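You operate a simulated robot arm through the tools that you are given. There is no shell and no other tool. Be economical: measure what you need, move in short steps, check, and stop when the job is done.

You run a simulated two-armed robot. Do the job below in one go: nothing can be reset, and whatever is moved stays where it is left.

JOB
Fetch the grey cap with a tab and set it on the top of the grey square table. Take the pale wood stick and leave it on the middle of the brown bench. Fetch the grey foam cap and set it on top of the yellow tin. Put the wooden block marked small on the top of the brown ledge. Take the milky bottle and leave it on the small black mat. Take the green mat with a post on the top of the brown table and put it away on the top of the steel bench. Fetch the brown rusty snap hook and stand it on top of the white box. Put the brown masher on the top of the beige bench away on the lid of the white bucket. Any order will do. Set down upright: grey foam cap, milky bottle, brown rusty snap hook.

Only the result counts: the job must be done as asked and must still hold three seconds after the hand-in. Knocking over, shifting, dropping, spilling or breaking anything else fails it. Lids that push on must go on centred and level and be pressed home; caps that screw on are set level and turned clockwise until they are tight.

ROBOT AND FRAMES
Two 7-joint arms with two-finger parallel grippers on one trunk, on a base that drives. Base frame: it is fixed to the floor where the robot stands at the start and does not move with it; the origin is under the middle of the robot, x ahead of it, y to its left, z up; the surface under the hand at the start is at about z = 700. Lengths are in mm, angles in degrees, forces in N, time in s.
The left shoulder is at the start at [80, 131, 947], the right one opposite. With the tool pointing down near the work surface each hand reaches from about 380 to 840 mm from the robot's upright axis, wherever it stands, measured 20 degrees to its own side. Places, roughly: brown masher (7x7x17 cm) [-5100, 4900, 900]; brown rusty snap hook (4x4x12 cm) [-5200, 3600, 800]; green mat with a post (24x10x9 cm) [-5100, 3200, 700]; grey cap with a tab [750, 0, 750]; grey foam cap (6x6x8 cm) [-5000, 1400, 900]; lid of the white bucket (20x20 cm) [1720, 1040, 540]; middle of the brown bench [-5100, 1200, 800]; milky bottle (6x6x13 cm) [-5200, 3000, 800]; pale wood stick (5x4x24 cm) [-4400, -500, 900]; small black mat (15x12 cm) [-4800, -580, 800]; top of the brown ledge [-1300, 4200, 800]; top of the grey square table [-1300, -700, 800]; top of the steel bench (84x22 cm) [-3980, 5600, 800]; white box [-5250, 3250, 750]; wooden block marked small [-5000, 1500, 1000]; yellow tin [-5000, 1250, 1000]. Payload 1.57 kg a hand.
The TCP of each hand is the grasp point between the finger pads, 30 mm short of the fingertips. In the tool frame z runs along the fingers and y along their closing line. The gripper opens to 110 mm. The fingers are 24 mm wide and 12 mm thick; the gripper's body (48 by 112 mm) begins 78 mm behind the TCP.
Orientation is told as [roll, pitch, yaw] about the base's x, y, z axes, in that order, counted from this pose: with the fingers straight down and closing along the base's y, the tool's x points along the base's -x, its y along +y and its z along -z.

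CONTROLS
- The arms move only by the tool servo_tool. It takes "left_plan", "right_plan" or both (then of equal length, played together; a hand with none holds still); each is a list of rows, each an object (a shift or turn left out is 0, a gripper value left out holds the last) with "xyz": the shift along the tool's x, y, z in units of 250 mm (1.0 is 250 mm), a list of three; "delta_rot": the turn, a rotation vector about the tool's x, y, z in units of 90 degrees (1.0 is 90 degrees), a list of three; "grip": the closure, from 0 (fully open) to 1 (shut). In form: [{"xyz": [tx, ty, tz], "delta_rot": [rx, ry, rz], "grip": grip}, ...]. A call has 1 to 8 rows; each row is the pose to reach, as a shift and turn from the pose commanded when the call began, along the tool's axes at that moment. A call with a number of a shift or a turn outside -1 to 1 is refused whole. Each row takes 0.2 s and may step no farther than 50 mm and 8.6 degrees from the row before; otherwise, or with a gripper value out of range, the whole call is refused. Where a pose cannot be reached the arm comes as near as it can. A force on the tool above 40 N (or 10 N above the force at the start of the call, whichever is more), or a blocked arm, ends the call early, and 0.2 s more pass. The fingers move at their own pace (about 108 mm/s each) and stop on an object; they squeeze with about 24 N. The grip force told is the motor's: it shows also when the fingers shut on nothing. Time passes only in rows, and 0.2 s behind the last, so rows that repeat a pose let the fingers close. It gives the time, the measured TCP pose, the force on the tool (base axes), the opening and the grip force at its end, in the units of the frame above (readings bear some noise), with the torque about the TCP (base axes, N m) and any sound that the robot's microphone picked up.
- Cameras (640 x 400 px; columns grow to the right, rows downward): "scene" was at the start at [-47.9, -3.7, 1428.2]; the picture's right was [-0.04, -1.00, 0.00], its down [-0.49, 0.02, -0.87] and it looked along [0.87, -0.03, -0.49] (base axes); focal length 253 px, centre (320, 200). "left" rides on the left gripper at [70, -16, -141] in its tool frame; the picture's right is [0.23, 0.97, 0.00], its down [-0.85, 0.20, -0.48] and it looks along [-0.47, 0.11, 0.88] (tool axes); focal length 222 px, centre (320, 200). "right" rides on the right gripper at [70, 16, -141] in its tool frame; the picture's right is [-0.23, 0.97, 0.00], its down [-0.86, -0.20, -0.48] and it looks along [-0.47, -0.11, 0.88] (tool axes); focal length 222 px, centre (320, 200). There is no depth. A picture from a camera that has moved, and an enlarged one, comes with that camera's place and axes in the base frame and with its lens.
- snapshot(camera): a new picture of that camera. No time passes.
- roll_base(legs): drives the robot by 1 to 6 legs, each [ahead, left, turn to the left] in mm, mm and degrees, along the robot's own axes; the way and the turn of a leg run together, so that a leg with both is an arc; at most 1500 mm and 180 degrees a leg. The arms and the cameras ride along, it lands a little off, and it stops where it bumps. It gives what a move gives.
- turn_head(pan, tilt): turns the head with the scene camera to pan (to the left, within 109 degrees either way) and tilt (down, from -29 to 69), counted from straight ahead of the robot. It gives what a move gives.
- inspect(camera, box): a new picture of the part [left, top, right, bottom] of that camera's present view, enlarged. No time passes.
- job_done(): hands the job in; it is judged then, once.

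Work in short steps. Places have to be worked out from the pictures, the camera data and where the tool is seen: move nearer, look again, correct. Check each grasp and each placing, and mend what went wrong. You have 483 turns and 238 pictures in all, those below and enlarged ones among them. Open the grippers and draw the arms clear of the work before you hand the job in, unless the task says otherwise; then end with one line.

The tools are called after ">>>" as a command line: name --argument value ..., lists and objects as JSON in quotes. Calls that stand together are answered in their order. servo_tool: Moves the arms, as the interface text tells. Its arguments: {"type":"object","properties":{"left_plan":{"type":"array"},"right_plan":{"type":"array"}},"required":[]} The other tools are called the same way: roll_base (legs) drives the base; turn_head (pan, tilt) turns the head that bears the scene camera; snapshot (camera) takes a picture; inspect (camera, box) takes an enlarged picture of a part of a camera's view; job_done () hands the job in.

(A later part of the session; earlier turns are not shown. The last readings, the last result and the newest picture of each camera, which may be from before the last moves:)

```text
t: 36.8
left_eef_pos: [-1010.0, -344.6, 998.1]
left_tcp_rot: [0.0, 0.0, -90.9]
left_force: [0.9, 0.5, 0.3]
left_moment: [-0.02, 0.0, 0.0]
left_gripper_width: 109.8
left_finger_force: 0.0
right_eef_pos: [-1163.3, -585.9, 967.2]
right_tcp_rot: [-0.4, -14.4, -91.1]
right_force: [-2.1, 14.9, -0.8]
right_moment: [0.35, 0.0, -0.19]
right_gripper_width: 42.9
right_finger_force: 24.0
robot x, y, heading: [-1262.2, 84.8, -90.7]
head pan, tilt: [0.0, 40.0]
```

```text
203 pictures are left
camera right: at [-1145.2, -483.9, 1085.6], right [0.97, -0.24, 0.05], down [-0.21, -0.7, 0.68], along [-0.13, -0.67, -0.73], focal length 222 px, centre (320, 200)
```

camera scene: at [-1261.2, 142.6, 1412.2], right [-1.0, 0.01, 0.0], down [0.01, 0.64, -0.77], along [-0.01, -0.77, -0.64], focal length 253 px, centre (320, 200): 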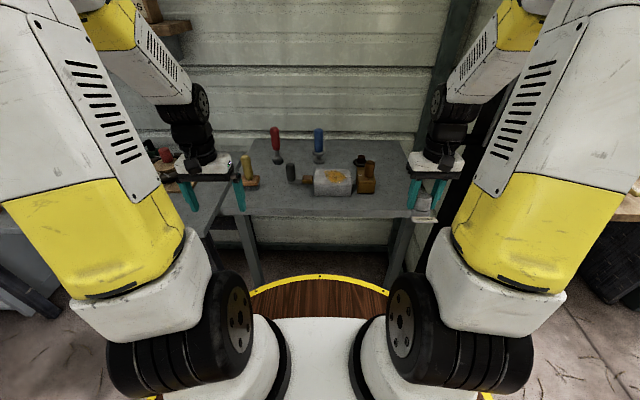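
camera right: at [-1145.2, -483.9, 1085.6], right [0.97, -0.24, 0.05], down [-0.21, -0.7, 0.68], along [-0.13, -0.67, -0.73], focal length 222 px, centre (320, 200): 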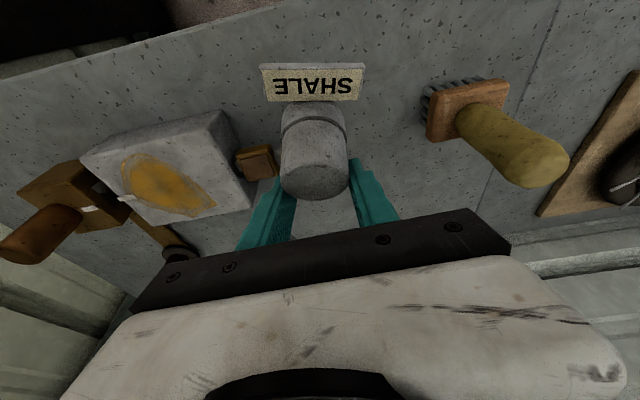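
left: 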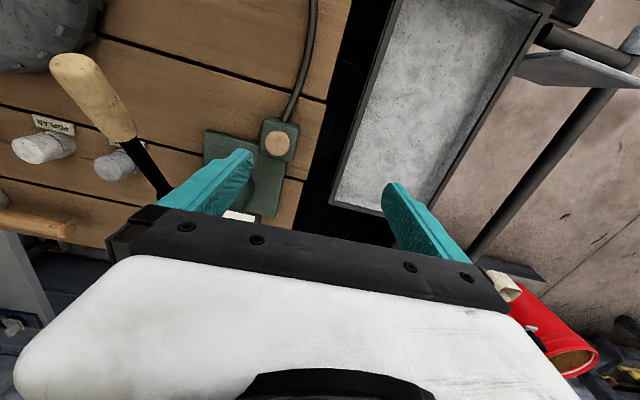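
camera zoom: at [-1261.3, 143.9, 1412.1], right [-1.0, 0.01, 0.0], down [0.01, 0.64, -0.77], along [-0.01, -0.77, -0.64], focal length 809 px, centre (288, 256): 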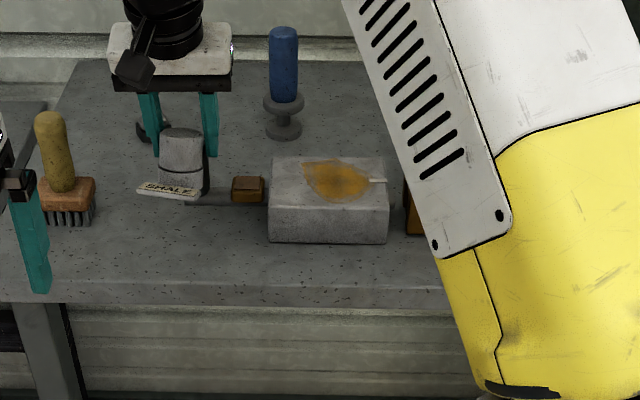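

There is a 15 N force in y: the cap is touching the dark upright handle behind it. I back off toward the robot and look.

>>> servo_tool --right_plan '[{"xyz": [0.06, 0, -0.016]}, {"xyz": [0.193, 0, -0.052]}]'

>>> inspect --camera "scene" --box '[230, 120, 430, 245]'

>>> snapshot --camera "right"

```text
t: 37.4
left_eef_pos: [-1011.1, -346.5, 998.1]
left_tcp_rot: [0.0, 0.0, -90.9]
left_force: [-0.6, -1.1, 0.3]
left_moment: [0.02, 0.01, -0.02]
left_gripper_width: 109.9
left_finger_force: 0.0
right_eef_pos: [-1163.3, -539.4, 968.5]
right_tcp_rot: [-0.1, -14.8, -91.1]
right_force: [0.0, -0.2, -1.1]
right_moment: [-0.03, 0.01, 0.02]
right_gripper_width: 42.5
right_finger_force: 23.7
robot x, y, heading: [-1261.1, 89.2, -90.8]
head pan, tilt: [0.0, 40.0]
```

```text
3.20 times, centred on (330, 182) of scene
camera zoom: at [-1261.1, 142.4, 1412.2], right [-1.0, 0.01, 0.0], down [0.01, 0.64, -0.77], along [-0.01, -0.77, -0.64], focal length 809 px, centre (288, 256)
```

zoom: 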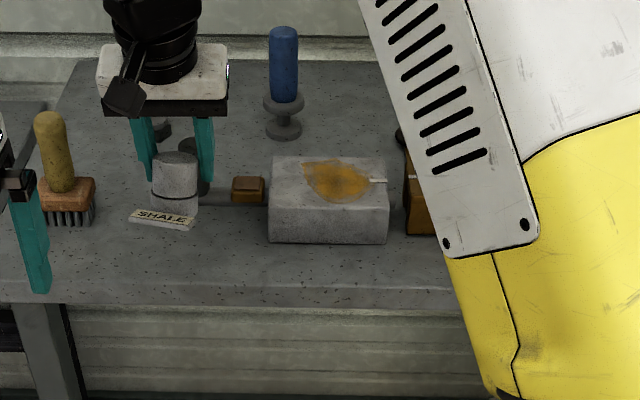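

```text
201 pictures are left
camera right: at [-1143.4, -436.1, 1086.2], right [0.97, -0.24, 0.05], down [-0.21, -0.7, 0.68], along [-0.13, -0.67, -0.73], focal length 222 px, centre (320, 200)
```

right: 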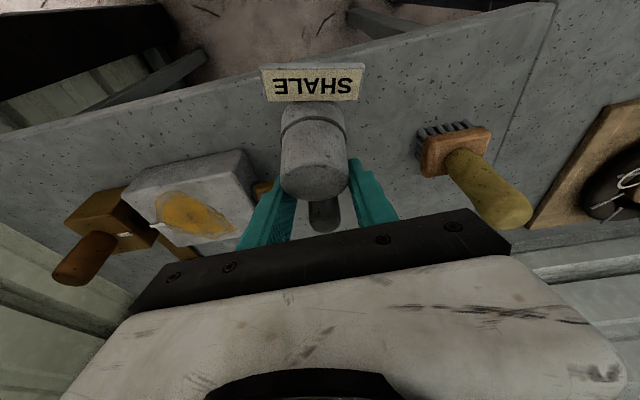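

The cap is tilted about 25–30° in the grip (bottom toward the robot); handle seems still standing. Parallax puts the table top near z≈845. I pitch the hand 25° further to level the cap and look.

>>> servo_tool --right_plan '[{"delta_rot": [0, -0.09, 0]}, {"delta_rot": [0, -0.18, 0]}, {"delta_rot": [0, -0.27, 0]}]'

>>> inspect --camera "scene" --box '[230, 140, 330, 205]'

>>> snapshot --camera "left"

```text
t: 38.2
left_eef_pos: [-1011.0, -345.9, 999.8]
left_tcp_rot: [0.0, 0.1, -90.8]
left_force: [-0.1, -0.3, 0.9]
left_moment: [-0.01, 0.0, -0.01]
left_gripper_width: 109.9
left_finger_force: 0.2
right_eef_pos: [-1163.4, -539.2, 970.1]
right_tcp_rot: [-0.2, -39.1, -91.1]
right_force: [-0.8, -0.6, -1.0]
right_moment: [0.03, -0.03, 0.04]
right_gripper_width: 42.5
right_finger_force: 23.8
robot x, y, heading: [-1264.4, 92.1, -90.8]
head pan, tilt: [0.0, 40.0]
```

```text
6.15 times, centred on (280, 172) of scene
camera zoom: at [-1261.5, 142.6, 1412.2], right [-1.0, 0.01, 0.0], down [0.01, 0.64, -0.77], along [-0.01, -0.77, -0.64], focal length 1556 px, centre (566, 369)
```

zoom: 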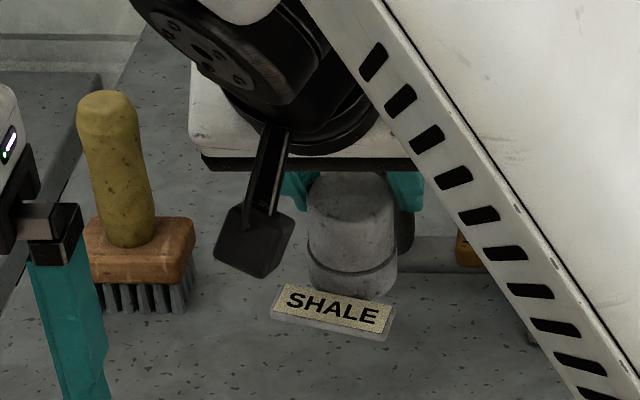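

```text
199 pictures are left
camera left: at [-1026.6, -275.8, 1141.4], right [0.98, 0.21, 0.0], down [0.19, -0.86, 0.48], along [0.1, -0.47, -0.88], focal length 222 px, centre (320, 200)
```

left: 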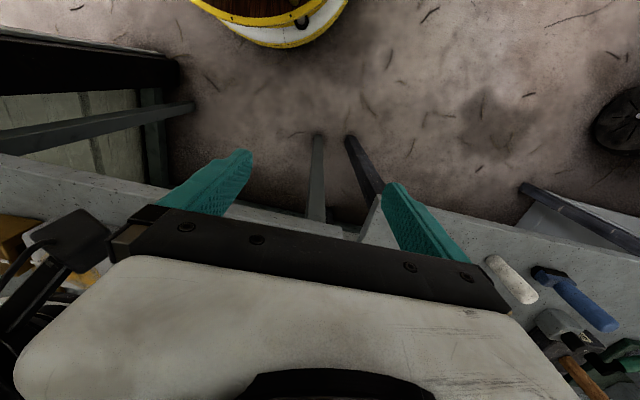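

The cap now looks upright. I descend in small steps until contact.

>>> servo_tool --right_plan '[{"xyz": [0.1, 0, 0.124]}, {"xyz": [0.138, 0, 0.171]}, {"xyz": [0.151, 0, 0.186]}, {"xyz": [0.161, 0, 0.199]}, {"xyz": [0.171, 0, 0.211]}, {"xyz": [0.179, 0, 0.221]}, {"xyz": [0.186, 0, 0.23]}, {"xyz": [0.194, 0, 0.239]}]'

>>> inspect --camera "scene" --box '[230, 140, 330, 205]'

```text
t: 40.0
left_eef_pos: [-1010.0, -345.6, 999.1]
left_tcp_rot: [-0.1, 0.0, -90.7]
left_force: [0.1, -0.5, 0.0]
left_moment: [0.0, 0.02, 0.01]
left_gripper_width: 110.0
left_finger_force: 0.2
right_eef_pos: [-1161.3, -539.1, 894.5]
right_tcp_rot: [-0.2, -39.1, -91.0]
right_force: [4.6, -4.5, 20.5]
right_moment: [0.43, -0.03, -0.11]
right_gripper_width: 43.0
right_finger_force: 23.7
robot x, y, heading: [-1266.1, 90.1, -91.0]
head pan, tilt: [0.0, 40.0]
```

```text
6.15 times, centred on (280, 172) of scene
camera zoom: at [-1261.0, 143.4, 1412.1], right [-1.0, 0.01, 0.0], down [0.01, 0.64, -0.77], along [-0.01, -0.77, -0.64], focal length 1556 px, centre (566, 369)
```

zoom: 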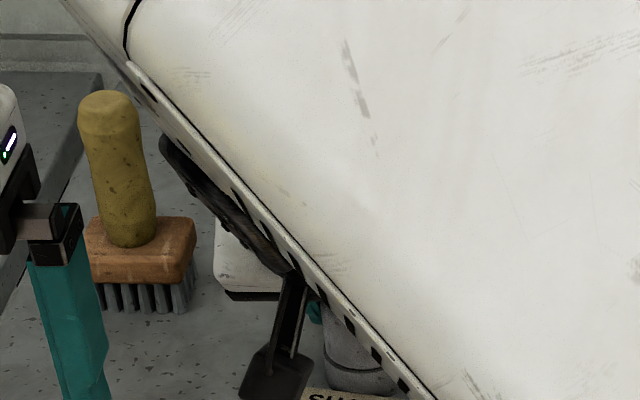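

Contact at TCP z≈894 (20 N). I press 3 mm more to level it, then check by the right camera.

>>> servo_tool --right_plan '[{"xyz": [0.004, 0, 0.005]}, {"xyz": [0.008, 0, 0.01]}]'

>>> snapshot --camera "right"

```text
t: 40.6
left_eef_pos: [-1010.9, -344.6, 998.9]
left_tcp_rot: [0.0, 0.1, -90.8]
left_force: [-0.1, 0.2, 0.4]
left_moment: [-0.01, -0.03, 0.02]
left_gripper_width: 110.0
left_finger_force: 0.1
right_eef_pos: [-1163.5, -538.0, 889.3]
right_tcp_rot: [-0.3, -39.1, -90.9]
right_force: [7.0, 0.4, 22.5]
right_moment: [0.37, -0.01, -0.11]
right_gripper_width: 42.8
right_finger_force: 23.8
robot x, y, heading: [-1260.8, 90.8, -90.8]
head pan, tilt: [0.0, 40.0]
```

```text
197 pictures are left
camera right: at [-1142.5, -396.5, 954.2], right [0.97, -0.19, 0.14], down [-0.2, -0.36, 0.91], along [-0.13, -0.91, -0.39], focal length 222 px, centre (320, 200)
```

right: 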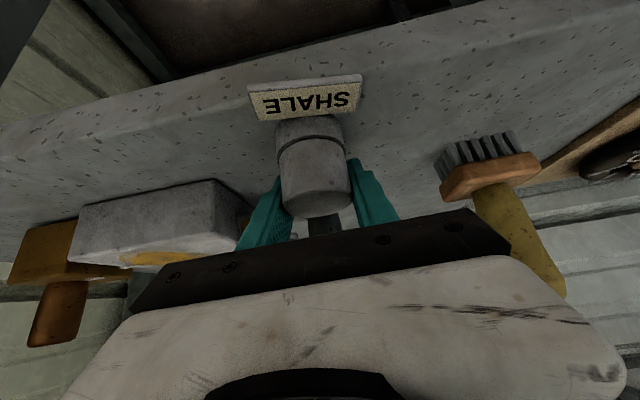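

It looks flat on the table. I open partly and withdraw along the tool axis.

>>> servo_tool --right_plan '[{"grip": 0.45}, {"grip": 0.42}, {"xyz": [0, 0, -0.1], "grip": 0.42}, {"xyz": [0, 0, -0.3]}, {"xyz": [0, 0, -0.5]}, {"xyz": [0, 0, -0.6]}]'

>>> snapshot --camera "right"

>>> inspect --camera "scene" --box '[230, 120, 430, 245]'

```text
t: 42.0
left_eef_pos: [-1011.2, -344.3, 998.1]
left_tcp_rot: [0.1, 0.1, -90.7]
left_force: [-0.1, -0.2, -0.4]
left_moment: [0.0, 0.03, -0.02]
left_gripper_width: 110.0
left_finger_force: 0.1
right_eef_pos: [-1161.2, -443.7, 1006.6]
right_tcp_rot: [-0.3, -38.9, -91.0]
right_force: [0.5, -1.0, 0.4]
right_moment: [0.01, -0.01, -0.02]
right_gripper_width: 63.8
right_finger_force: 0.1
robot x, y, heading: [-1261.5, 86.9, -91.1]
head pan, tilt: [0.0, 40.0]
```

```text
196 pictures are left
camera right: at [-1141.0, -302.2, 1071.2], right [0.97, -0.2, 0.14], down [-0.2, -0.36, 0.91], along [-0.13, -0.91, -0.39], focal length 222 px, centre (320, 200)
```

right: 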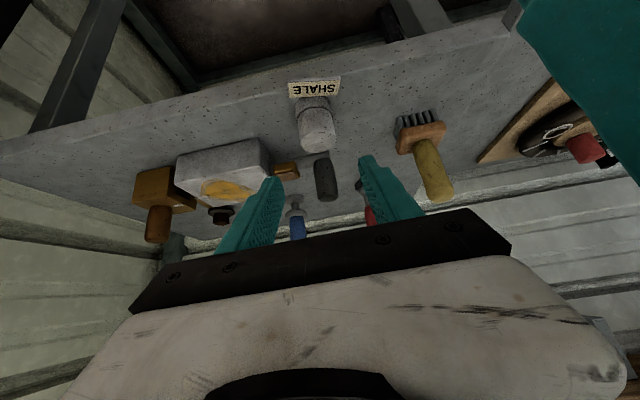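

```text
3.20 times, centred on (330, 182) of scene
camera zoom: at [-1261.0, 142.6, 1412.2], right [-1.0, 0.01, 0.0], down [0.01, 0.64, -0.77], along [-0.01, -0.77, -0.64], focal length 809 px, centre (288, 256)
```

zoom: 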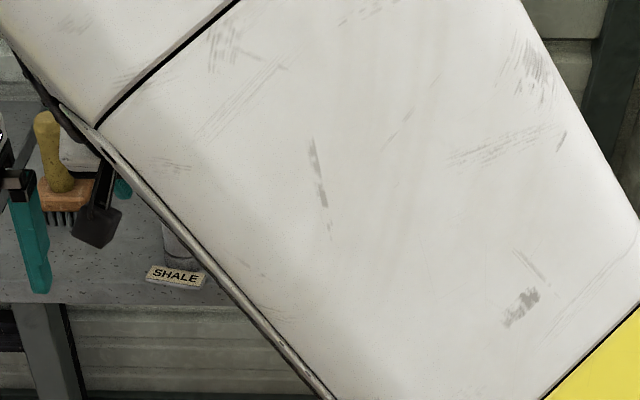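

The cap stands upright on the grey square table, others are undisturbed. I bring the right arm back to its travel pose and check the table.

>>> servo_tool --right_plan '[{"xyz": [0.034, -0.16, -0.053], "delta_rot": [0, 0.072, 0], "grip": 0}, {"xyz": [0.068, -0.33, -0.107], "delta_rot": [0, 0.144, 0]}, {"xyz": [0.102, -0.5, -0.16], "delta_rot": [0, 0.216, 0]}, {"xyz": [0.136, -0.66, -0.213], "delta_rot": [0, 0.288, 0]}, {"xyz": [0.17, -0.83, -0.267], "delta_rot": [0, 0.36, 0]}, {"xyz": [0.204, -1.0, -0.32], "delta_rot": [0, 0.432, 0]}]'

>>> inspect --camera "scene" --box '[230, 120, 430, 245]'

```text
t: 43.4
left_eef_pos: [-1010.4, -345.4, 998.1]
left_tcp_rot: [0.0, 0.0, -90.7]
left_force: [-0.4, -0.3, 0.4]
left_moment: [0.0, 0.01, 0.02]
left_gripper_width: 110.1
left_finger_force: 0.0
right_eef_pos: [-1409.6, -350.8, 1037.5]
right_tcp_rot: [-0.2, -0.1, -91.2]
right_force: [-0.3, 0.4, 0.5]
right_moment: [0.03, -0.02, -0.01]
right_gripper_width: 110.0
right_finger_force: 0.0
robot x, y, heading: [-1266.8, 87.4, -90.9]
head pan, tilt: [0.0, 40.0]
```

```text
3.20 times, centred on (330, 182) of scene
camera zoom: at [-1260.7, 143.0, 1412.2], right [-1.0, 0.01, 0.0], down [0.01, 0.64, -0.77], along [-0.01, -0.77, -0.64], focal length 809 px, centre (288, 256)
```

zoom: 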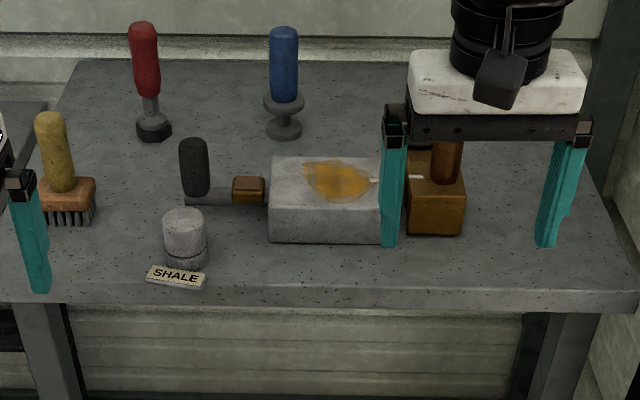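

First item done. I back away, turn to face -x (heading 180), and look ahead into the other room.

>>> roll_base --legs '[[-350, 0, 0], [0, 0, -89]]'

>>> turn_head --pan 0 --tilt 15

>>> snapshot --camera "scene"

```text
t: 49.4
left_eef_pos: [-1681.7, 166.1, 998.2]
left_tcp_rot: [0.0, 0.1, -178.7]
left_force: [0.2, 0.7, -0.1]
left_moment: [-0.03, -0.01, 0.0]
left_gripper_width: 109.9
left_finger_force: 0.1
right_eef_pos: [-1702.4, 563.9, 1038.4]
right_tcp_rot: [-0.2, -0.1, -179.0]
right_force: [0.2, -0.4, 0.0]
right_moment: [-0.01, 0.01, 0.03]
right_gripper_width: 110.0
right_finger_force: 0.0
robot x, y, heading: [-1260.6, 441.5, -178.6]
head pan, tilt: [0.0, 40.0]
```

```text
t: 50.3
left_eef_pos: [-1680.8, 165.4, 998.4]
left_tcp_rot: [0.0, 0.0, -178.7]
left_force: [-0.2, 0.7, 0.5]
left_moment: [0.0, 0.05, 0.02]
left_gripper_width: 109.9
left_finger_force: 0.0
right_eef_pos: [-1702.5, 564.9, 1037.4]
right_tcp_rot: [-0.3, -0.1, -179.0]
right_force: [-0.1, -0.2, 0.2]
right_moment: [-0.01, 0.04, 0.02]
right_gripper_width: 110.1
right_finger_force: 0.1
robot x, y, heading: [-1258.4, 434.7, -178.5]
head pan, tilt: [0.0, 15.0]
```

```text
193 pictures are left
camera scene: at [-1210.2, 435.3, 1451.6], right [-0.02, 1.0, 0.0], down [0.26, 0.01, -0.97], along [-0.97, -0.02, -0.26], focal length 253 px, centre (320, 200)
```

scene: 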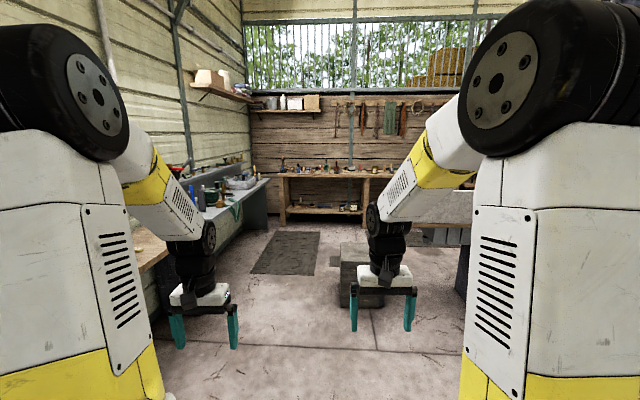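

The lane between the left bench and the stump runs at y≈100. I drive ahead 1500 and left 320.

>>> roll_base --legs '[[600, 330, -1.5], [900, 0, 0]]'

>>> turn_head --pan 30 --tilt 15

>>> snapshot --camera "scene"

```text
t: 58.3
left_eef_pos: [-3169.7, -127.2, 999.1]
left_tcp_rot: [-0.1, 0.0, 178.9]
left_force: [-0.3, 0.7, 0.5]
left_moment: [0.01, 0.0, -0.01]
left_gripper_width: 109.7
left_finger_force: 0.0
right_eef_pos: [-3174.1, 269.1, 1038.0]
right_tcp_rot: [-0.2, -0.1, 178.8]
right_force: [0.0, -0.4, -0.3]
right_moment: [0.01, 0.0, 0.02]
right_gripper_width: 109.9
right_finger_force: 0.0
robot x, y, heading: [-2736.1, 121.9, 178.9]
head pan, tilt: [0.0, 15.0]
```

```text
t: 59.2
left_eef_pos: [-3169.4, -127.7, 998.8]
left_tcp_rot: [0.0, 0.1, 179.0]
left_force: [0.2, 0.1, 0.4]
left_moment: [0.0, -0.01, 0.02]
left_gripper_width: 110.0
left_finger_force: 0.1
right_eef_pos: [-3174.5, 269.6, 1037.5]
right_tcp_rot: [-0.3, -0.1, 178.7]
right_force: [-0.2, 0.4, -0.4]
right_moment: [-0.02, 0.01, 0.08]
right_gripper_width: 110.0
right_finger_force: 0.1
robot x, y, heading: [-2730.3, 121.8, 179.1]
head pan, tilt: [30.0, 15.0]
```

```text
192 pictures are left
camera scene: at [-2675.8, 74.7, 1451.7], right [-0.48, 0.87, 0.0], down [0.23, 0.13, -0.97], along [-0.84, -0.47, -0.26], focal length 253 px, centre (320, 200)
```

scene: 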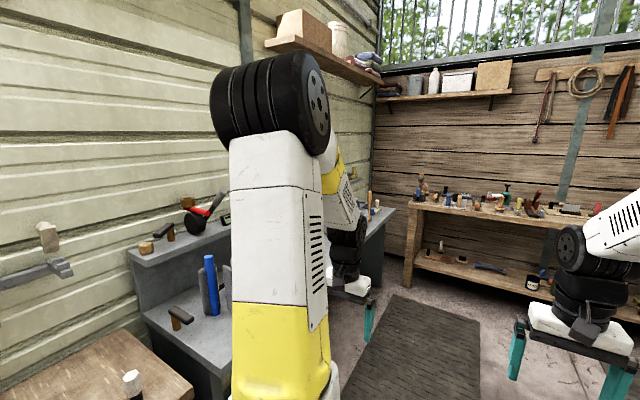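

I drive on to x≈-4250 and turn left to face the grey bench with the stick.

>>> roll_base --legs '[[1450, -60, 0], [0, 0, 91]]'

>>> turn_head --pan 0 --tilt 35

>>> snapshot --camera "scene"

```text
t: 70.2
left_eef_pos: [-3897.8, -216.4, 999.3]
left_tcp_rot: [0.0, 0.0, -89.7]
left_force: [0.0, 0.2, -0.2]
left_moment: [0.02, -0.01, 0.01]
left_gripper_width: 109.8
left_finger_force: 0.0
right_eef_pos: [-4295.2, -230.1, 1036.5]
right_tcp_rot: [-0.3, 0.0, -89.8]
right_force: [0.5, 0.3, 0.6]
right_moment: [0.0, -0.01, -0.02]
right_gripper_width: 110.2
right_finger_force: 0.2
robot x, y, heading: [-4161.1, 213.0, -89.5]
head pan, tilt: [30.0, 15.0]
```

```text
t: 71.2
left_eef_pos: [-3897.3, -217.1, 997.9]
left_tcp_rot: [0.0, 0.1, -89.7]
left_force: [0.5, 1.1, -0.2]
left_moment: [0.0, -0.02, 0.0]
left_gripper_width: 109.9
left_finger_force: 0.0
right_eef_pos: [-4297.1, -230.3, 1037.7]
right_tcp_rot: [-0.2, 0.0, -89.9]
right_force: [0.7, 0.4, -0.8]
right_moment: [-0.01, 0.0, 0.01]
right_gripper_width: 109.8
right_finger_force: 0.2
robot x, y, heading: [-4159.6, 211.7, -89.7]
head pan, tilt: [0.0, 35.0]
```

```text
191 pictures are left
camera scene: at [-4158.8, 263.0, 1419.8], right [-1.0, -0.01, 0.0], down [0.0, 0.57, -0.82], along [0.01, -0.82, -0.57], focal length 253 px, centre (320, 200)
```

scene: 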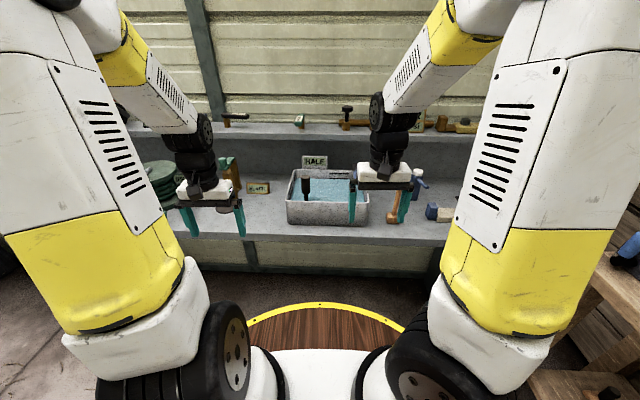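

The stick should be near pixel (388,198). I inspect there and with the right camera.

>>> inspect --camera "scene" --box '[350, 160, 470, 235]'

>>> snapshot --camera "right"

```text
5.33 times, centred on (410, 198) of scene
camera zoom: at [-4158.8, 263.0, 1419.8], right [-1.0, -0.01, 0.0], down [0.0, 0.57, -0.82], along [0.01, -0.82, -0.57], focal length 1349 px, centre (-160, 213)
```

zoom: 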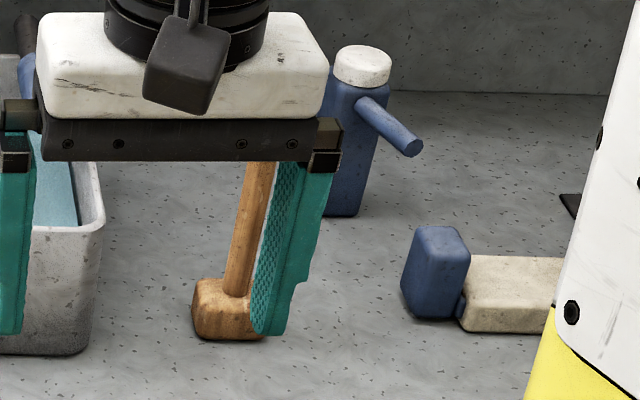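

```text
189 pictures are left
camera right: at [-4279.2, -160.7, 1177.6], right [0.97, -0.23, 0.0], down [-0.2, -0.85, 0.48], along [-0.11, -0.47, -0.88], focal length 222 px, centre (320, 200)
```

right: 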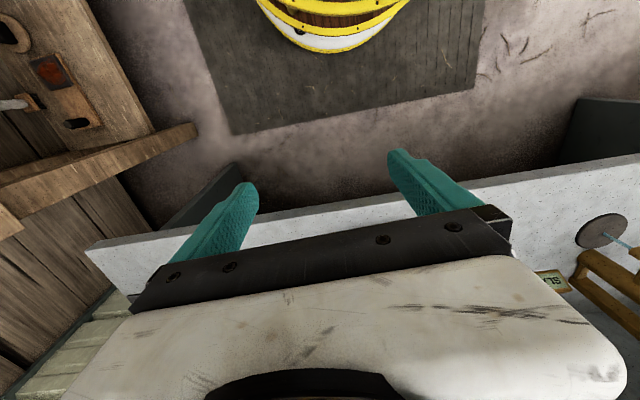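

An upright wooden stick with a foot stands at about (-4430,-480). I move the right hand aside (right/back) to get a clear view.

>>> servo_tool --right_plan '[{"xyz": [0, -0.19, -0.05]}, {"xyz": [0, -0.38, -0.1]}, {"xyz": [0, -0.57, -0.15]}]'

>>> inspect --camera "scene" --box '[260, 100, 480, 240]'

>>> snapshot --camera "right"

```text
t: 72.0
left_eef_pos: [-3897.6, -217.7, 999.0]
left_tcp_rot: [0.0, 0.0, -89.6]
left_force: [0.5, 0.3, -1.2]
left_moment: [-0.02, 0.04, 0.03]
left_gripper_width: 109.9
left_finger_force: 0.0
right_eef_pos: [-4439.7, -229.9, 1075.5]
right_tcp_rot: [-0.3, -0.1, -89.9]
right_force: [0.0, 0.5, -0.7]
right_moment: [0.0, 0.0, -0.01]
right_gripper_width: 110.0
right_finger_force: 0.1
robot x, y, heading: [-4156.2, 213.9, -89.7]
head pan, tilt: [0.0, 35.0]
```

```text
2.86 times, centred on (370, 170) of scene
camera zoom: at [-4158.5, 263.0, 1419.7], right [-1.0, -0.01, 0.0], down [0.0, 0.57, -0.82], along [0.01, -0.82, -0.57], focal length 722 px, centre (177, 286)
```

zoom: 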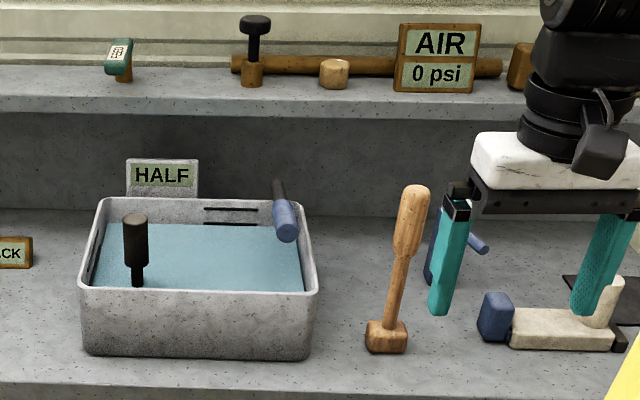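

```text
187 pictures are left
camera right: at [-4421.7, -161.9, 1215.6], right [0.97, -0.22, 0.0], down [-0.2, -0.85, 0.48], along [-0.11, -0.47, -0.88], focal length 222 px, centre (320, 200)
```

right: 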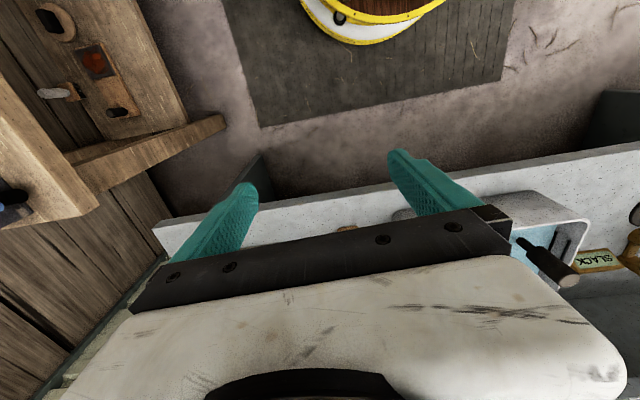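

The stick's axis is near (-4442,-530), foot at z≈780, top ≈1015. I advance the right hand toward it above its top and look.

>>> servo_tool --right_plan '[{"xyz": [-0.19, 0, 0]}, {"xyz": [-0.38, 0, 0]}, {"xyz": [-0.57, 0, 0]}, {"xyz": [-0.76, 0, 0]}, {"xyz": [-0.88, 0, 0]}]'

>>> snapshot --camera "right"

>>> inspect --camera "scene" --box '[300, 100, 460, 240]'

```text
t: 73.2
left_eef_pos: [-3898.4, -216.7, 998.7]
left_tcp_rot: [0.0, 0.0, -89.7]
left_force: [0.2, 0.0, -0.3]
left_moment: [-0.02, 0.02, -0.01]
left_gripper_width: 109.8
left_finger_force: 0.1
right_eef_pos: [-4438.3, -451.6, 1076.4]
right_tcp_rot: [-0.2, -0.1, -89.9]
right_force: [0.9, -0.5, -0.1]
right_moment: [0.0, 0.0, -0.02]
right_gripper_width: 110.0
right_finger_force: 0.1
robot x, y, heading: [-4160.9, 207.9, -89.4]
head pan, tilt: [0.0, 35.0]
```

```text
186 pictures are left
camera right: at [-4420.7, -381.9, 1216.0], right [0.97, -0.23, 0.0], down [-0.2, -0.85, 0.48], along [-0.11, -0.47, -0.88], focal length 222 px, centre (320, 200)
```

right: 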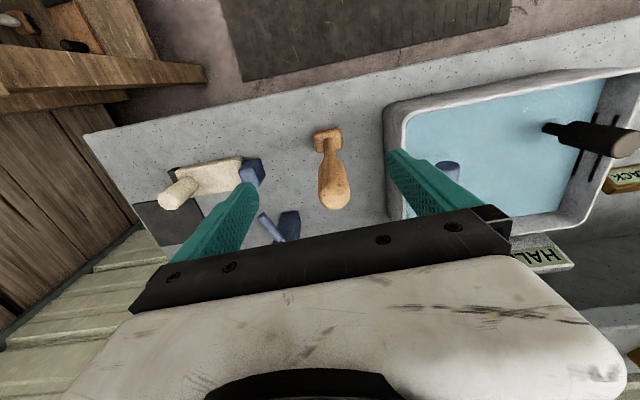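

```text
2.86 times, centred on (380, 170) of scene
camera zoom: at [-4158.9, 263.3, 1419.7], right [-1.0, -0.01, 0.0], down [0.0, 0.57, -0.82], along [0.01, -0.82, -0.57], focal length 722 px, centre (149, 286)
```

zoom: 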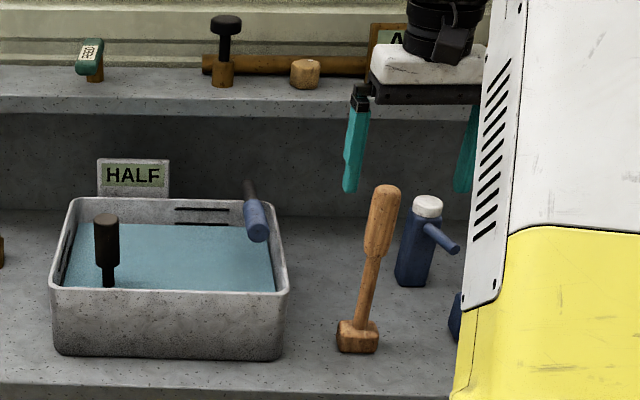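

Combining views, the stick axis is near (-4431,-497). I move over it and lower to TCP z≈1010.

>>> servo_tool --right_plan '[{"xyz": [-0.18, 0.028, 0]}, {"xyz": [-0.18, 0.028, 0.13]}, {"xyz": [-0.18, 0.028, 0.26]}]'

>>> snapshot --camera "right"

>>> inspect --camera "scene" --box '[340, 120, 440, 240]'

```text
t: 74.0
left_eef_pos: [-3898.3, -218.0, 998.2]
left_tcp_rot: [0.0, 0.0, -89.6]
left_force: [1.3, 0.3, -0.5]
left_moment: [-0.04, -0.01, 0.0]
left_gripper_width: 110.1
left_finger_force: 0.0
right_eef_pos: [-4431.5, -494.9, 1010.6]
right_tcp_rot: [-0.2, -0.1, -89.9]
right_force: [0.5, 0.4, 0.4]
right_moment: [-0.02, 0.0, 0.03]
right_gripper_width: 110.1
right_finger_force: 0.0
robot x, y, heading: [-4160.0, 209.8, -89.4]
head pan, tilt: [0.0, 35.0]
```

```text
184 pictures are left
camera right: at [-4413.8, -425.2, 1150.4], right [0.97, -0.23, 0.0], down [-0.2, -0.85, 0.48], along [-0.11, -0.47, -0.88], focal length 222 px, centre (320, 200)
```

right: 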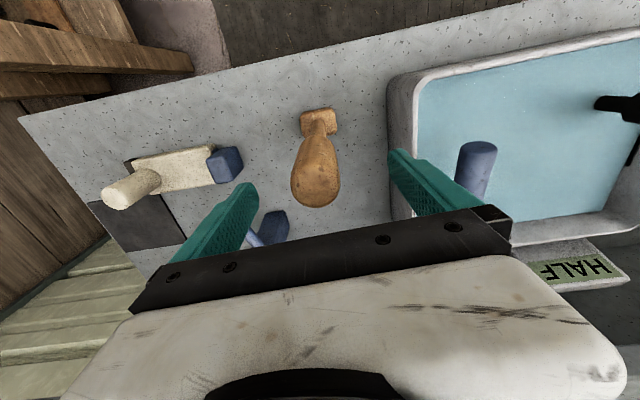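

```text
3.33 times, centred on (390, 180) of scene
camera zoom: at [-4158.8, 263.1, 1419.7], right [-1.0, -0.01, 0.0], down [0.0, 0.57, -0.82], along [0.01, -0.82, -0.57], focal length 843 px, centre (87, 267)
```

zoom: 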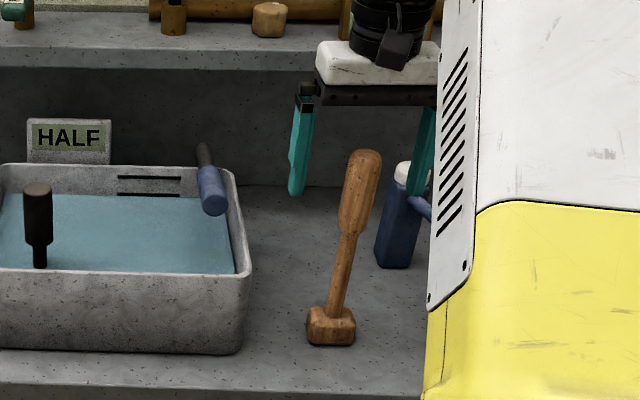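

Aligned at (-4432,-490). I lower to TCP z≈965 with a narrower opening and close on the thick handle.

>>> servo_tool --right_plan '[{"xyz": [0.02, 0, 0.0], "grip": 0.3}, {"xyz": [0.02, 0, 0.09], "grip": 0.4}, {"xyz": [0.02, 0, 0.18], "grip": 0.4}, {"xyz": [0.02, 0, 0.18], "grip": 0.6}, {"xyz": [0.02, 0, 0.18], "grip": 1}, {"xyz": [0.02, 0, 0.18], "grip": 1}]'

>>> snapshot --camera "right"

```text
t: 75.4
left_eef_pos: [-3899.8, -217.4, 998.5]
left_tcp_rot: [0.1, -0.1, -89.5]
left_force: [-0.5, -0.1, 0.4]
left_moment: [0.01, 0.02, -0.02]
left_gripper_width: 110.1
left_finger_force: 0.1
right_eef_pos: [-4431.1, -489.3, 964.9]
right_tcp_rot: [-0.2, -0.1, -89.9]
right_force: [0.2, 1.1, 0.0]
right_moment: [-0.02, -0.19, -0.04]
right_gripper_width: 31.4
right_finger_force: 24.0
robot x, y, heading: [-4160.0, 215.1, -89.7]
head pan, tilt: [0.0, 35.0]
```

```text
182 pictures are left
camera right: at [-4414.2, -420.3, 1105.1], right [0.97, -0.23, 0.0], down [-0.2, -0.85, 0.48], along [-0.11, -0.47, -0.88], focal length 222 px, centre (320, 200)
```

right: 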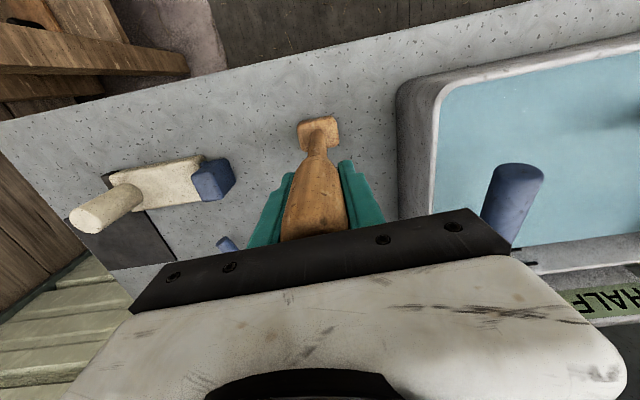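

Gripped (31.4 mm). I lift straight up 120 mm, then draw back.

>>> servo_tool --right_plan '[{"xyz": [0, 0, -0.1]}, {"xyz": [0, 0, -0.29]}, {"xyz": [0, 0, -0.48]}, {"xyz": [0.18, 0.0, -0.52]}, {"xyz": [0.36, 0.0, -0.56]}, {"xyz": [0.54, 0.0, -0.6]}, {"xyz": [0.72, 0.0, -0.64]}, {"xyz": [0.9, 0.0, -0.64]}]'

>>> snapshot --camera "right"

>>> snapshot --camera "scene"

```text
t: 77.2
left_eef_pos: [-3898.8, -217.5, 997.6]
left_tcp_rot: [0.0, 0.0, -89.6]
left_force: [-0.3, -0.8, -0.5]
left_moment: [0.01, 0.04, -0.01]
left_gripper_width: 109.9
left_finger_force: 0.1
right_eef_pos: [-4430.8, -264.0, 1125.8]
right_tcp_rot: [-0.3, -0.1, -90.0]
right_force: [-0.6, -0.2, -1.7]
right_moment: [0.03, -0.09, -0.03]
right_gripper_width: 31.2
right_finger_force: 23.9
robot x, y, heading: [-4162.2, 213.1, -89.7]
head pan, tilt: [0.0, 35.0]
```

```text
181 pictures are left
camera right: at [-4413.3, -194.5, 1265.1], right [0.97, -0.23, 0.0], down [-0.2, -0.85, 0.48], along [-0.11, -0.47, -0.88], focal length 222 px, centre (320, 200)
```

right: 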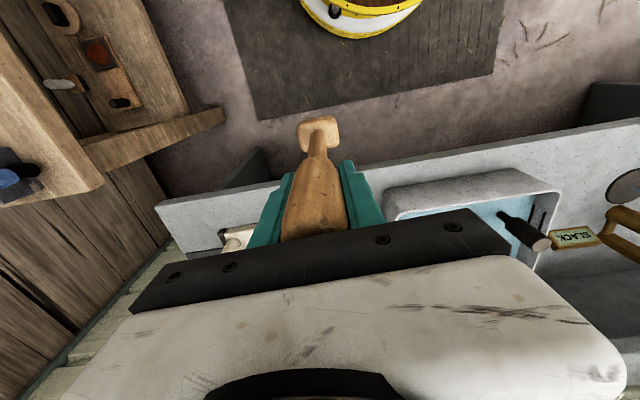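

```text
180 pictures are left
camera scene: at [-4158.9, 262.5, 1419.7], right [-1.0, -0.01, 0.0], down [0.0, 0.57, -0.82], along [0.01, -0.82, -0.57], focal length 253 px, centre (320, 200)
```

scene: 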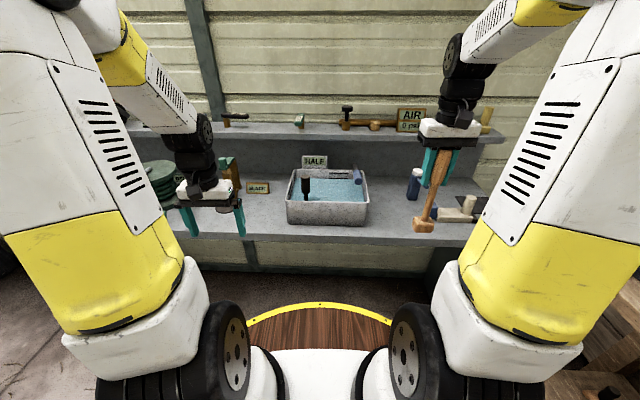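

Stick is held cleanly. I look to the right (pan -100) to plan the drive toward the brown bench.

>>> turn_head --pan -105 --tilt 20

>>> snapshot --camera "scene"

```text
t: 79.0
left_eef_pos: [-3897.8, -216.5, 998.4]
left_tcp_rot: [0.0, -0.1, -89.6]
left_force: [0.0, -0.4, 0.8]
left_moment: [-0.02, 0.01, 0.04]
left_gripper_width: 109.9
left_finger_force: 0.0
right_eef_pos: [-4432.0, -264.7, 1125.1]
right_tcp_rot: [-0.2, -0.1, -90.0]
right_force: [-1.1, 0.0, -0.4]
right_moment: [-0.03, 0.06, 0.0]
right_gripper_width: 31.2
right_finger_force: 24.4
robot x, y, heading: [-4157.2, 214.7, -89.3]
head pan, tilt: [-105.0, 20.0]
```

```text
179 pictures are left
camera scene: at [-4249.6, 374.5, 1443.6], right [0.25, 0.97, 0.0], down [0.33, -0.09, -0.94], along [-0.91, 0.24, -0.34], focal length 253 px, centre (320, 200)
```

scene: 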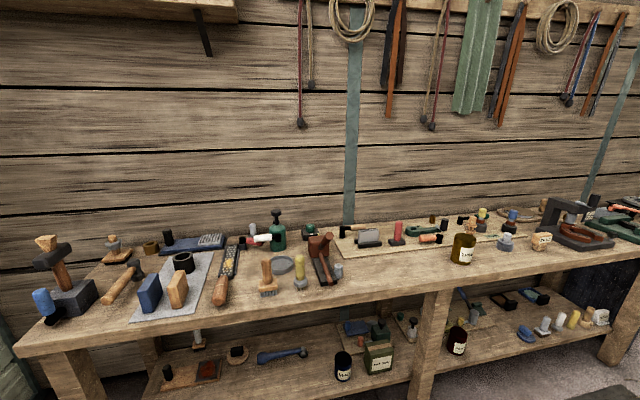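

The brown bench runs along the x≈-5000 wall; its middle is near the amber bottle. I back up to y≈1150, and turn right to face it.

>>> roll_base --legs '[[-950, 0, 0], [0, 0, -90]]'

>>> turn_head --pan 0 --tilt 25

>>> snapshot --camera "scene"

```text
t: 87.8
left_eef_pos: [-4596.4, 917.3, 998.0]
left_tcp_rot: [0.0, 0.0, 178.5]
left_force: [0.5, -0.2, 0.0]
left_moment: [0.0, 0.02, 0.05]
left_gripper_width: 109.8
left_finger_force: 0.0
right_eef_pos: [-4626.9, 1451.9, 1125.9]
right_tcp_rot: [-0.2, -0.1, 178.3]
right_force: [-1.0, 0.7, -1.5]
right_moment: [0.08, 0.05, 0.01]
right_gripper_width: 31.4
right_finger_force: 23.9
robot x, y, heading: [-4158.8, 1167.0, 178.6]
head pan, tilt: [-105.0, 20.0]
```

```text
t: 89.6
left_eef_pos: [-4595.8, 917.5, 998.9]
left_tcp_rot: [-0.1, 0.1, 178.6]
left_force: [-0.6, -0.1, 1.2]
left_moment: [0.01, 0.0, 0.01]
left_gripper_width: 109.8
left_finger_force: 0.0
right_eef_pos: [-4627.3, 1452.6, 1125.3]
right_tcp_rot: [-0.2, -0.1, 178.2]
right_force: [1.0, 0.4, -1.7]
right_moment: [0.07, 0.02, -0.01]
right_gripper_width: 31.5
right_finger_force: 23.9
robot x, y, heading: [-4159.3, 1163.7, 178.7]
head pan, tilt: [0.0, 25.0]
```

```text
178 pictures are left
camera scene: at [-4111.2, 1164.9, 1435.5], right [0.02, 1.0, 0.0], down [0.42, -0.01, -0.91], along [-0.91, 0.02, -0.42], focal length 253 px, centre (320, 200)
```

scene: 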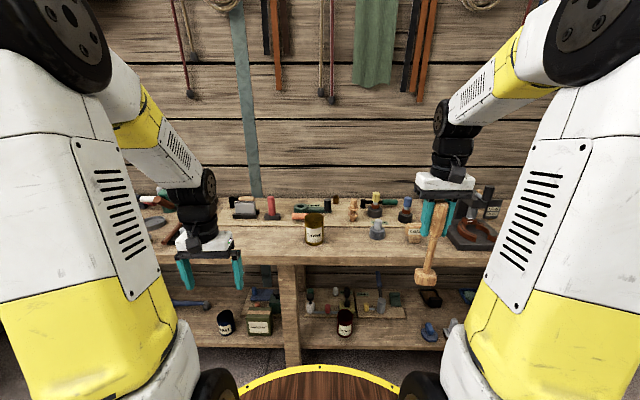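

I inspect the middle of the bench to find free space.

>>> inspect --camera "scene" --box '[230, 175, 430, 300]'

>>> inspect --camera "scene" --box '[370, 170, 490, 270]'

```text
3.20 times, centred on (330, 238) of scene
camera zoom: at [-4111.2, 1164.9, 1435.5], right [0.02, 1.0, 0.0], down [0.42, -0.01, -0.91], along [-0.91, 0.02, -0.42], focal length 809 px, centre (288, 80)
```

zoom: 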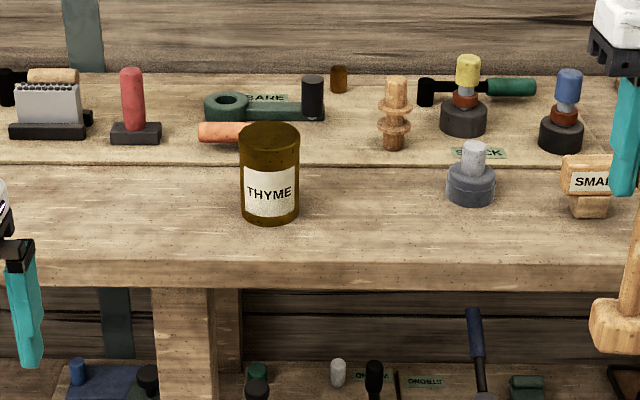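

```text
4.00 times, centred on (430, 220) of scene
camera zoom: at [-4111.2, 1164.9, 1435.5], right [0.02, 1.0, 0.0], down [0.42, -0.01, -0.91], along [-0.91, 0.02, -0.42], focal length 1011 px, centre (-120, 120)
```

zoom: 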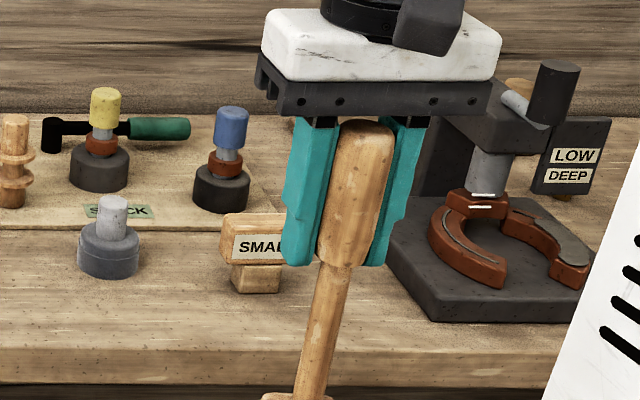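

The yellow tin (THYME), grey foam cap, and SMALL block are all here. The spot right of the tin, about (-5100,1250), is free near the bench's middle. I drive ahead 260 mm.

>>> roll_base --legs '[[260, 0, 1.3]]'

>>> turn_head --pan 0 --tilt 40

>>> snapshot --camera "scene"

>>> snapshot --camera "left"

```text
t: 91.5
left_eef_pos: [-4853.3, 910.9, 999.7]
left_tcp_rot: [-0.1, -0.1, 179.9]
left_force: [1.1, 0.3, -0.1]
left_moment: [-0.03, -0.02, -0.03]
left_gripper_width: 110.0
left_finger_force: 0.0
right_eef_pos: [-4896.6, 1445.2, 1124.6]
right_tcp_rot: [-0.2, -0.1, 179.6]
right_force: [0.5, 0.4, -1.6]
right_moment: [-0.01, 0.03, 0.01]
right_gripper_width: 31.3
right_finger_force: 24.6
robot x, y, heading: [-4421.5, 1174.0, 180.1]
head pan, tilt: [0.0, 25.0]
```

```text
t: 92.3
left_eef_pos: [-4853.8, 912.1, 998.3]
left_tcp_rot: [0.0, 0.0, 179.8]
left_force: [-0.1, 0.3, -0.7]
left_moment: [0.01, -0.03, -0.01]
left_gripper_width: 110.0
left_finger_force: 0.0
right_eef_pos: [-4896.3, 1444.5, 1125.3]
right_tcp_rot: [-0.2, -0.1, 179.6]
right_force: [-0.6, 0.0, -1.7]
right_moment: [0.02, 0.05, 0.03]
right_gripper_width: 31.5
right_finger_force: 24.3
robot x, y, heading: [-4420.9, 1167.5, 180.0]
head pan, tilt: [0.0, 40.0]
```

```text
175 pictures are left
camera scene: at [-4366.7, 1169.2, 1412.2], right [0.0, 1.0, 0.0], down [0.64, 0.0, -0.77], along [-0.77, 0.0, -0.64], focal length 253 px, centre (320, 200)
```

scene: 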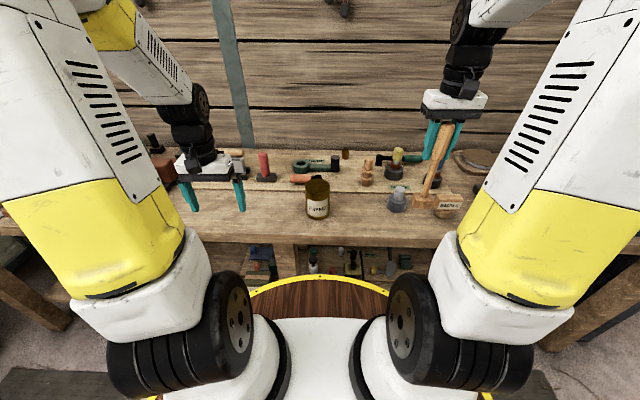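

```text
174 pictures are left
camera left: at [-4784.2, 927.9, 1141.4], right [0.23, -0.97, 0.0], down [-0.86, -0.2, 0.48], along [-0.47, -0.11, -0.88], focal length 222 px, centre (320, 200)
```

left: 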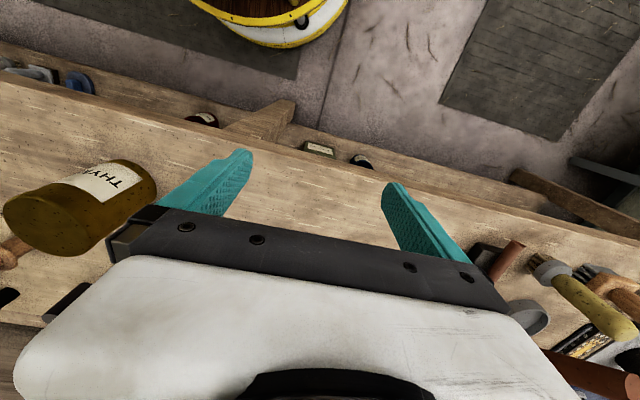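

Triangulating: tin at about (-4985,1157), top z≈955, bench top ≈850. I inspect the free spot behind-right of the tin.

>>> inspect --camera "scene" --box '[270, 140, 390, 230]'

>>> snapshot --camera "right"

```text
4.44 times, centred on (330, 185) of scene
camera zoom: at [-4366.7, 1169.2, 1412.2], right [0.0, 1.0, 0.0], down [0.64, 0.0, -0.77], along [-0.77, 0.0, -0.64], focal length 1124 px, centre (276, 267)
```

zoom: 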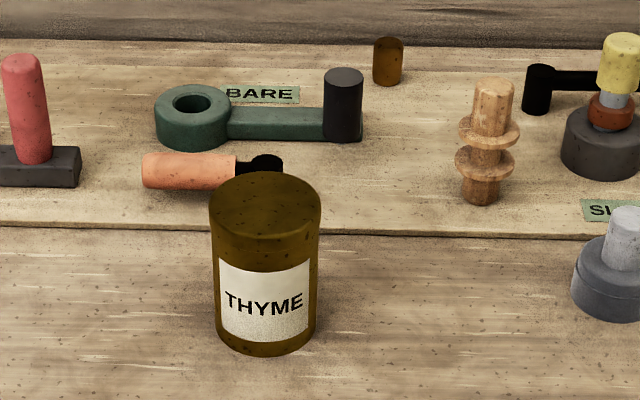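

```text
172 pictures are left
camera right: at [-4826.1, 1427.1, 1265.4], right [-0.23, -0.97, 0.0], down [-0.85, 0.2, 0.48], along [-0.47, 0.12, -0.88], focal length 222 px, centre (320, 200)
```

right: 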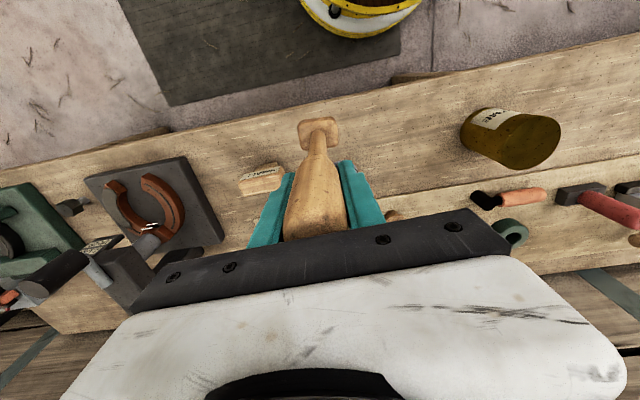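

The thin board's free area at (-5118,1232) is close to the bench's middle. I raise slightly and carry the stick there.

>>> servo_tool --right_plan '[{"xyz": [0, 0, -0.1]}, {"xyz": [-0.126, 0.122, -0.12]}, {"xyz": [-0.252, 0.243, -0.12]}, {"xyz": [-0.379, 0.365, -0.12]}, {"xyz": [-0.505, 0.487, -0.12]}, {"xyz": [-0.631, 0.609, -0.12]}, {"xyz": [-0.758, 0.73, -0.12]}, {"xyz": [-0.884, 0.852, -0.12]}]'

>>> inspect --camera "scene" --box '[250, 100, 410, 230]'

>>> snapshot --camera "right"

```text
t: 94.1
left_eef_pos: [-4852.9, 910.8, 999.1]
left_tcp_rot: [0.1, 0.0, 179.9]
left_force: [0.2, 0.4, -0.1]
left_moment: [-0.03, 0.02, -0.02]
left_gripper_width: 110.0
left_finger_force: 0.1
right_eef_pos: [-5120.7, 1233.2, 1155.9]
right_tcp_rot: [-0.2, -0.2, 179.7]
right_force: [-0.8, 0.2, -1.3]
right_moment: [-0.05, 0.04, -0.03]
right_gripper_width: 31.3
right_finger_force: 24.0
robot x, y, heading: [-4424.4, 1168.7, 179.9]
head pan, tilt: [0.0, 40.0]
```

```text
3.08 times, centred on (330, 165) of scene
camera zoom: at [-4366.4, 1169.4, 1412.1], right [0.0, 1.0, 0.0], down [0.64, 0.0, -0.77], along [-0.77, 0.0, -0.64], focal length 778 px, centre (289, 308)
```

zoom: 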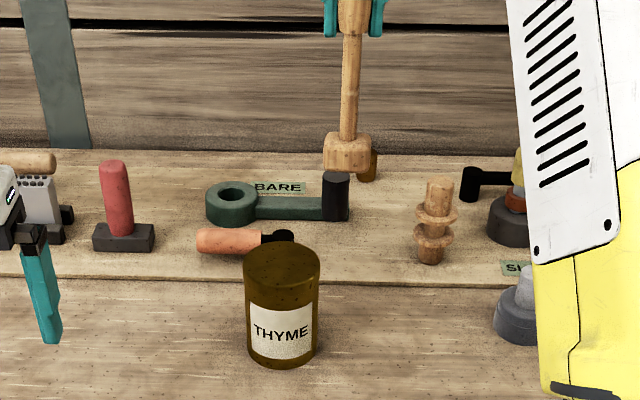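

```text
170 pictures are left
camera right: at [-5050.3, 1215.3, 1295.6], right [-0.23, -0.97, 0.0], down [-0.85, 0.2, 0.48], along [-0.47, 0.12, -0.88], focal length 222 px, centre (320, 200)
```

right: 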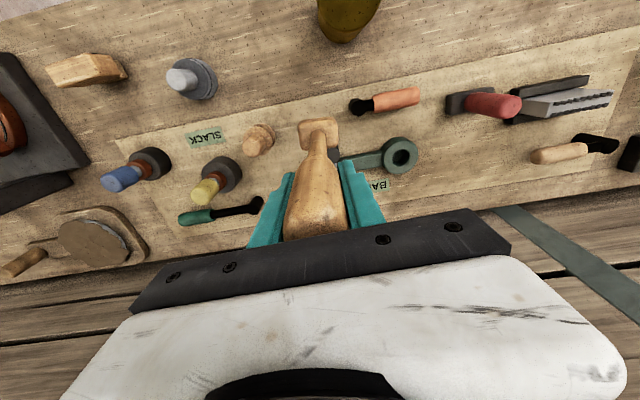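

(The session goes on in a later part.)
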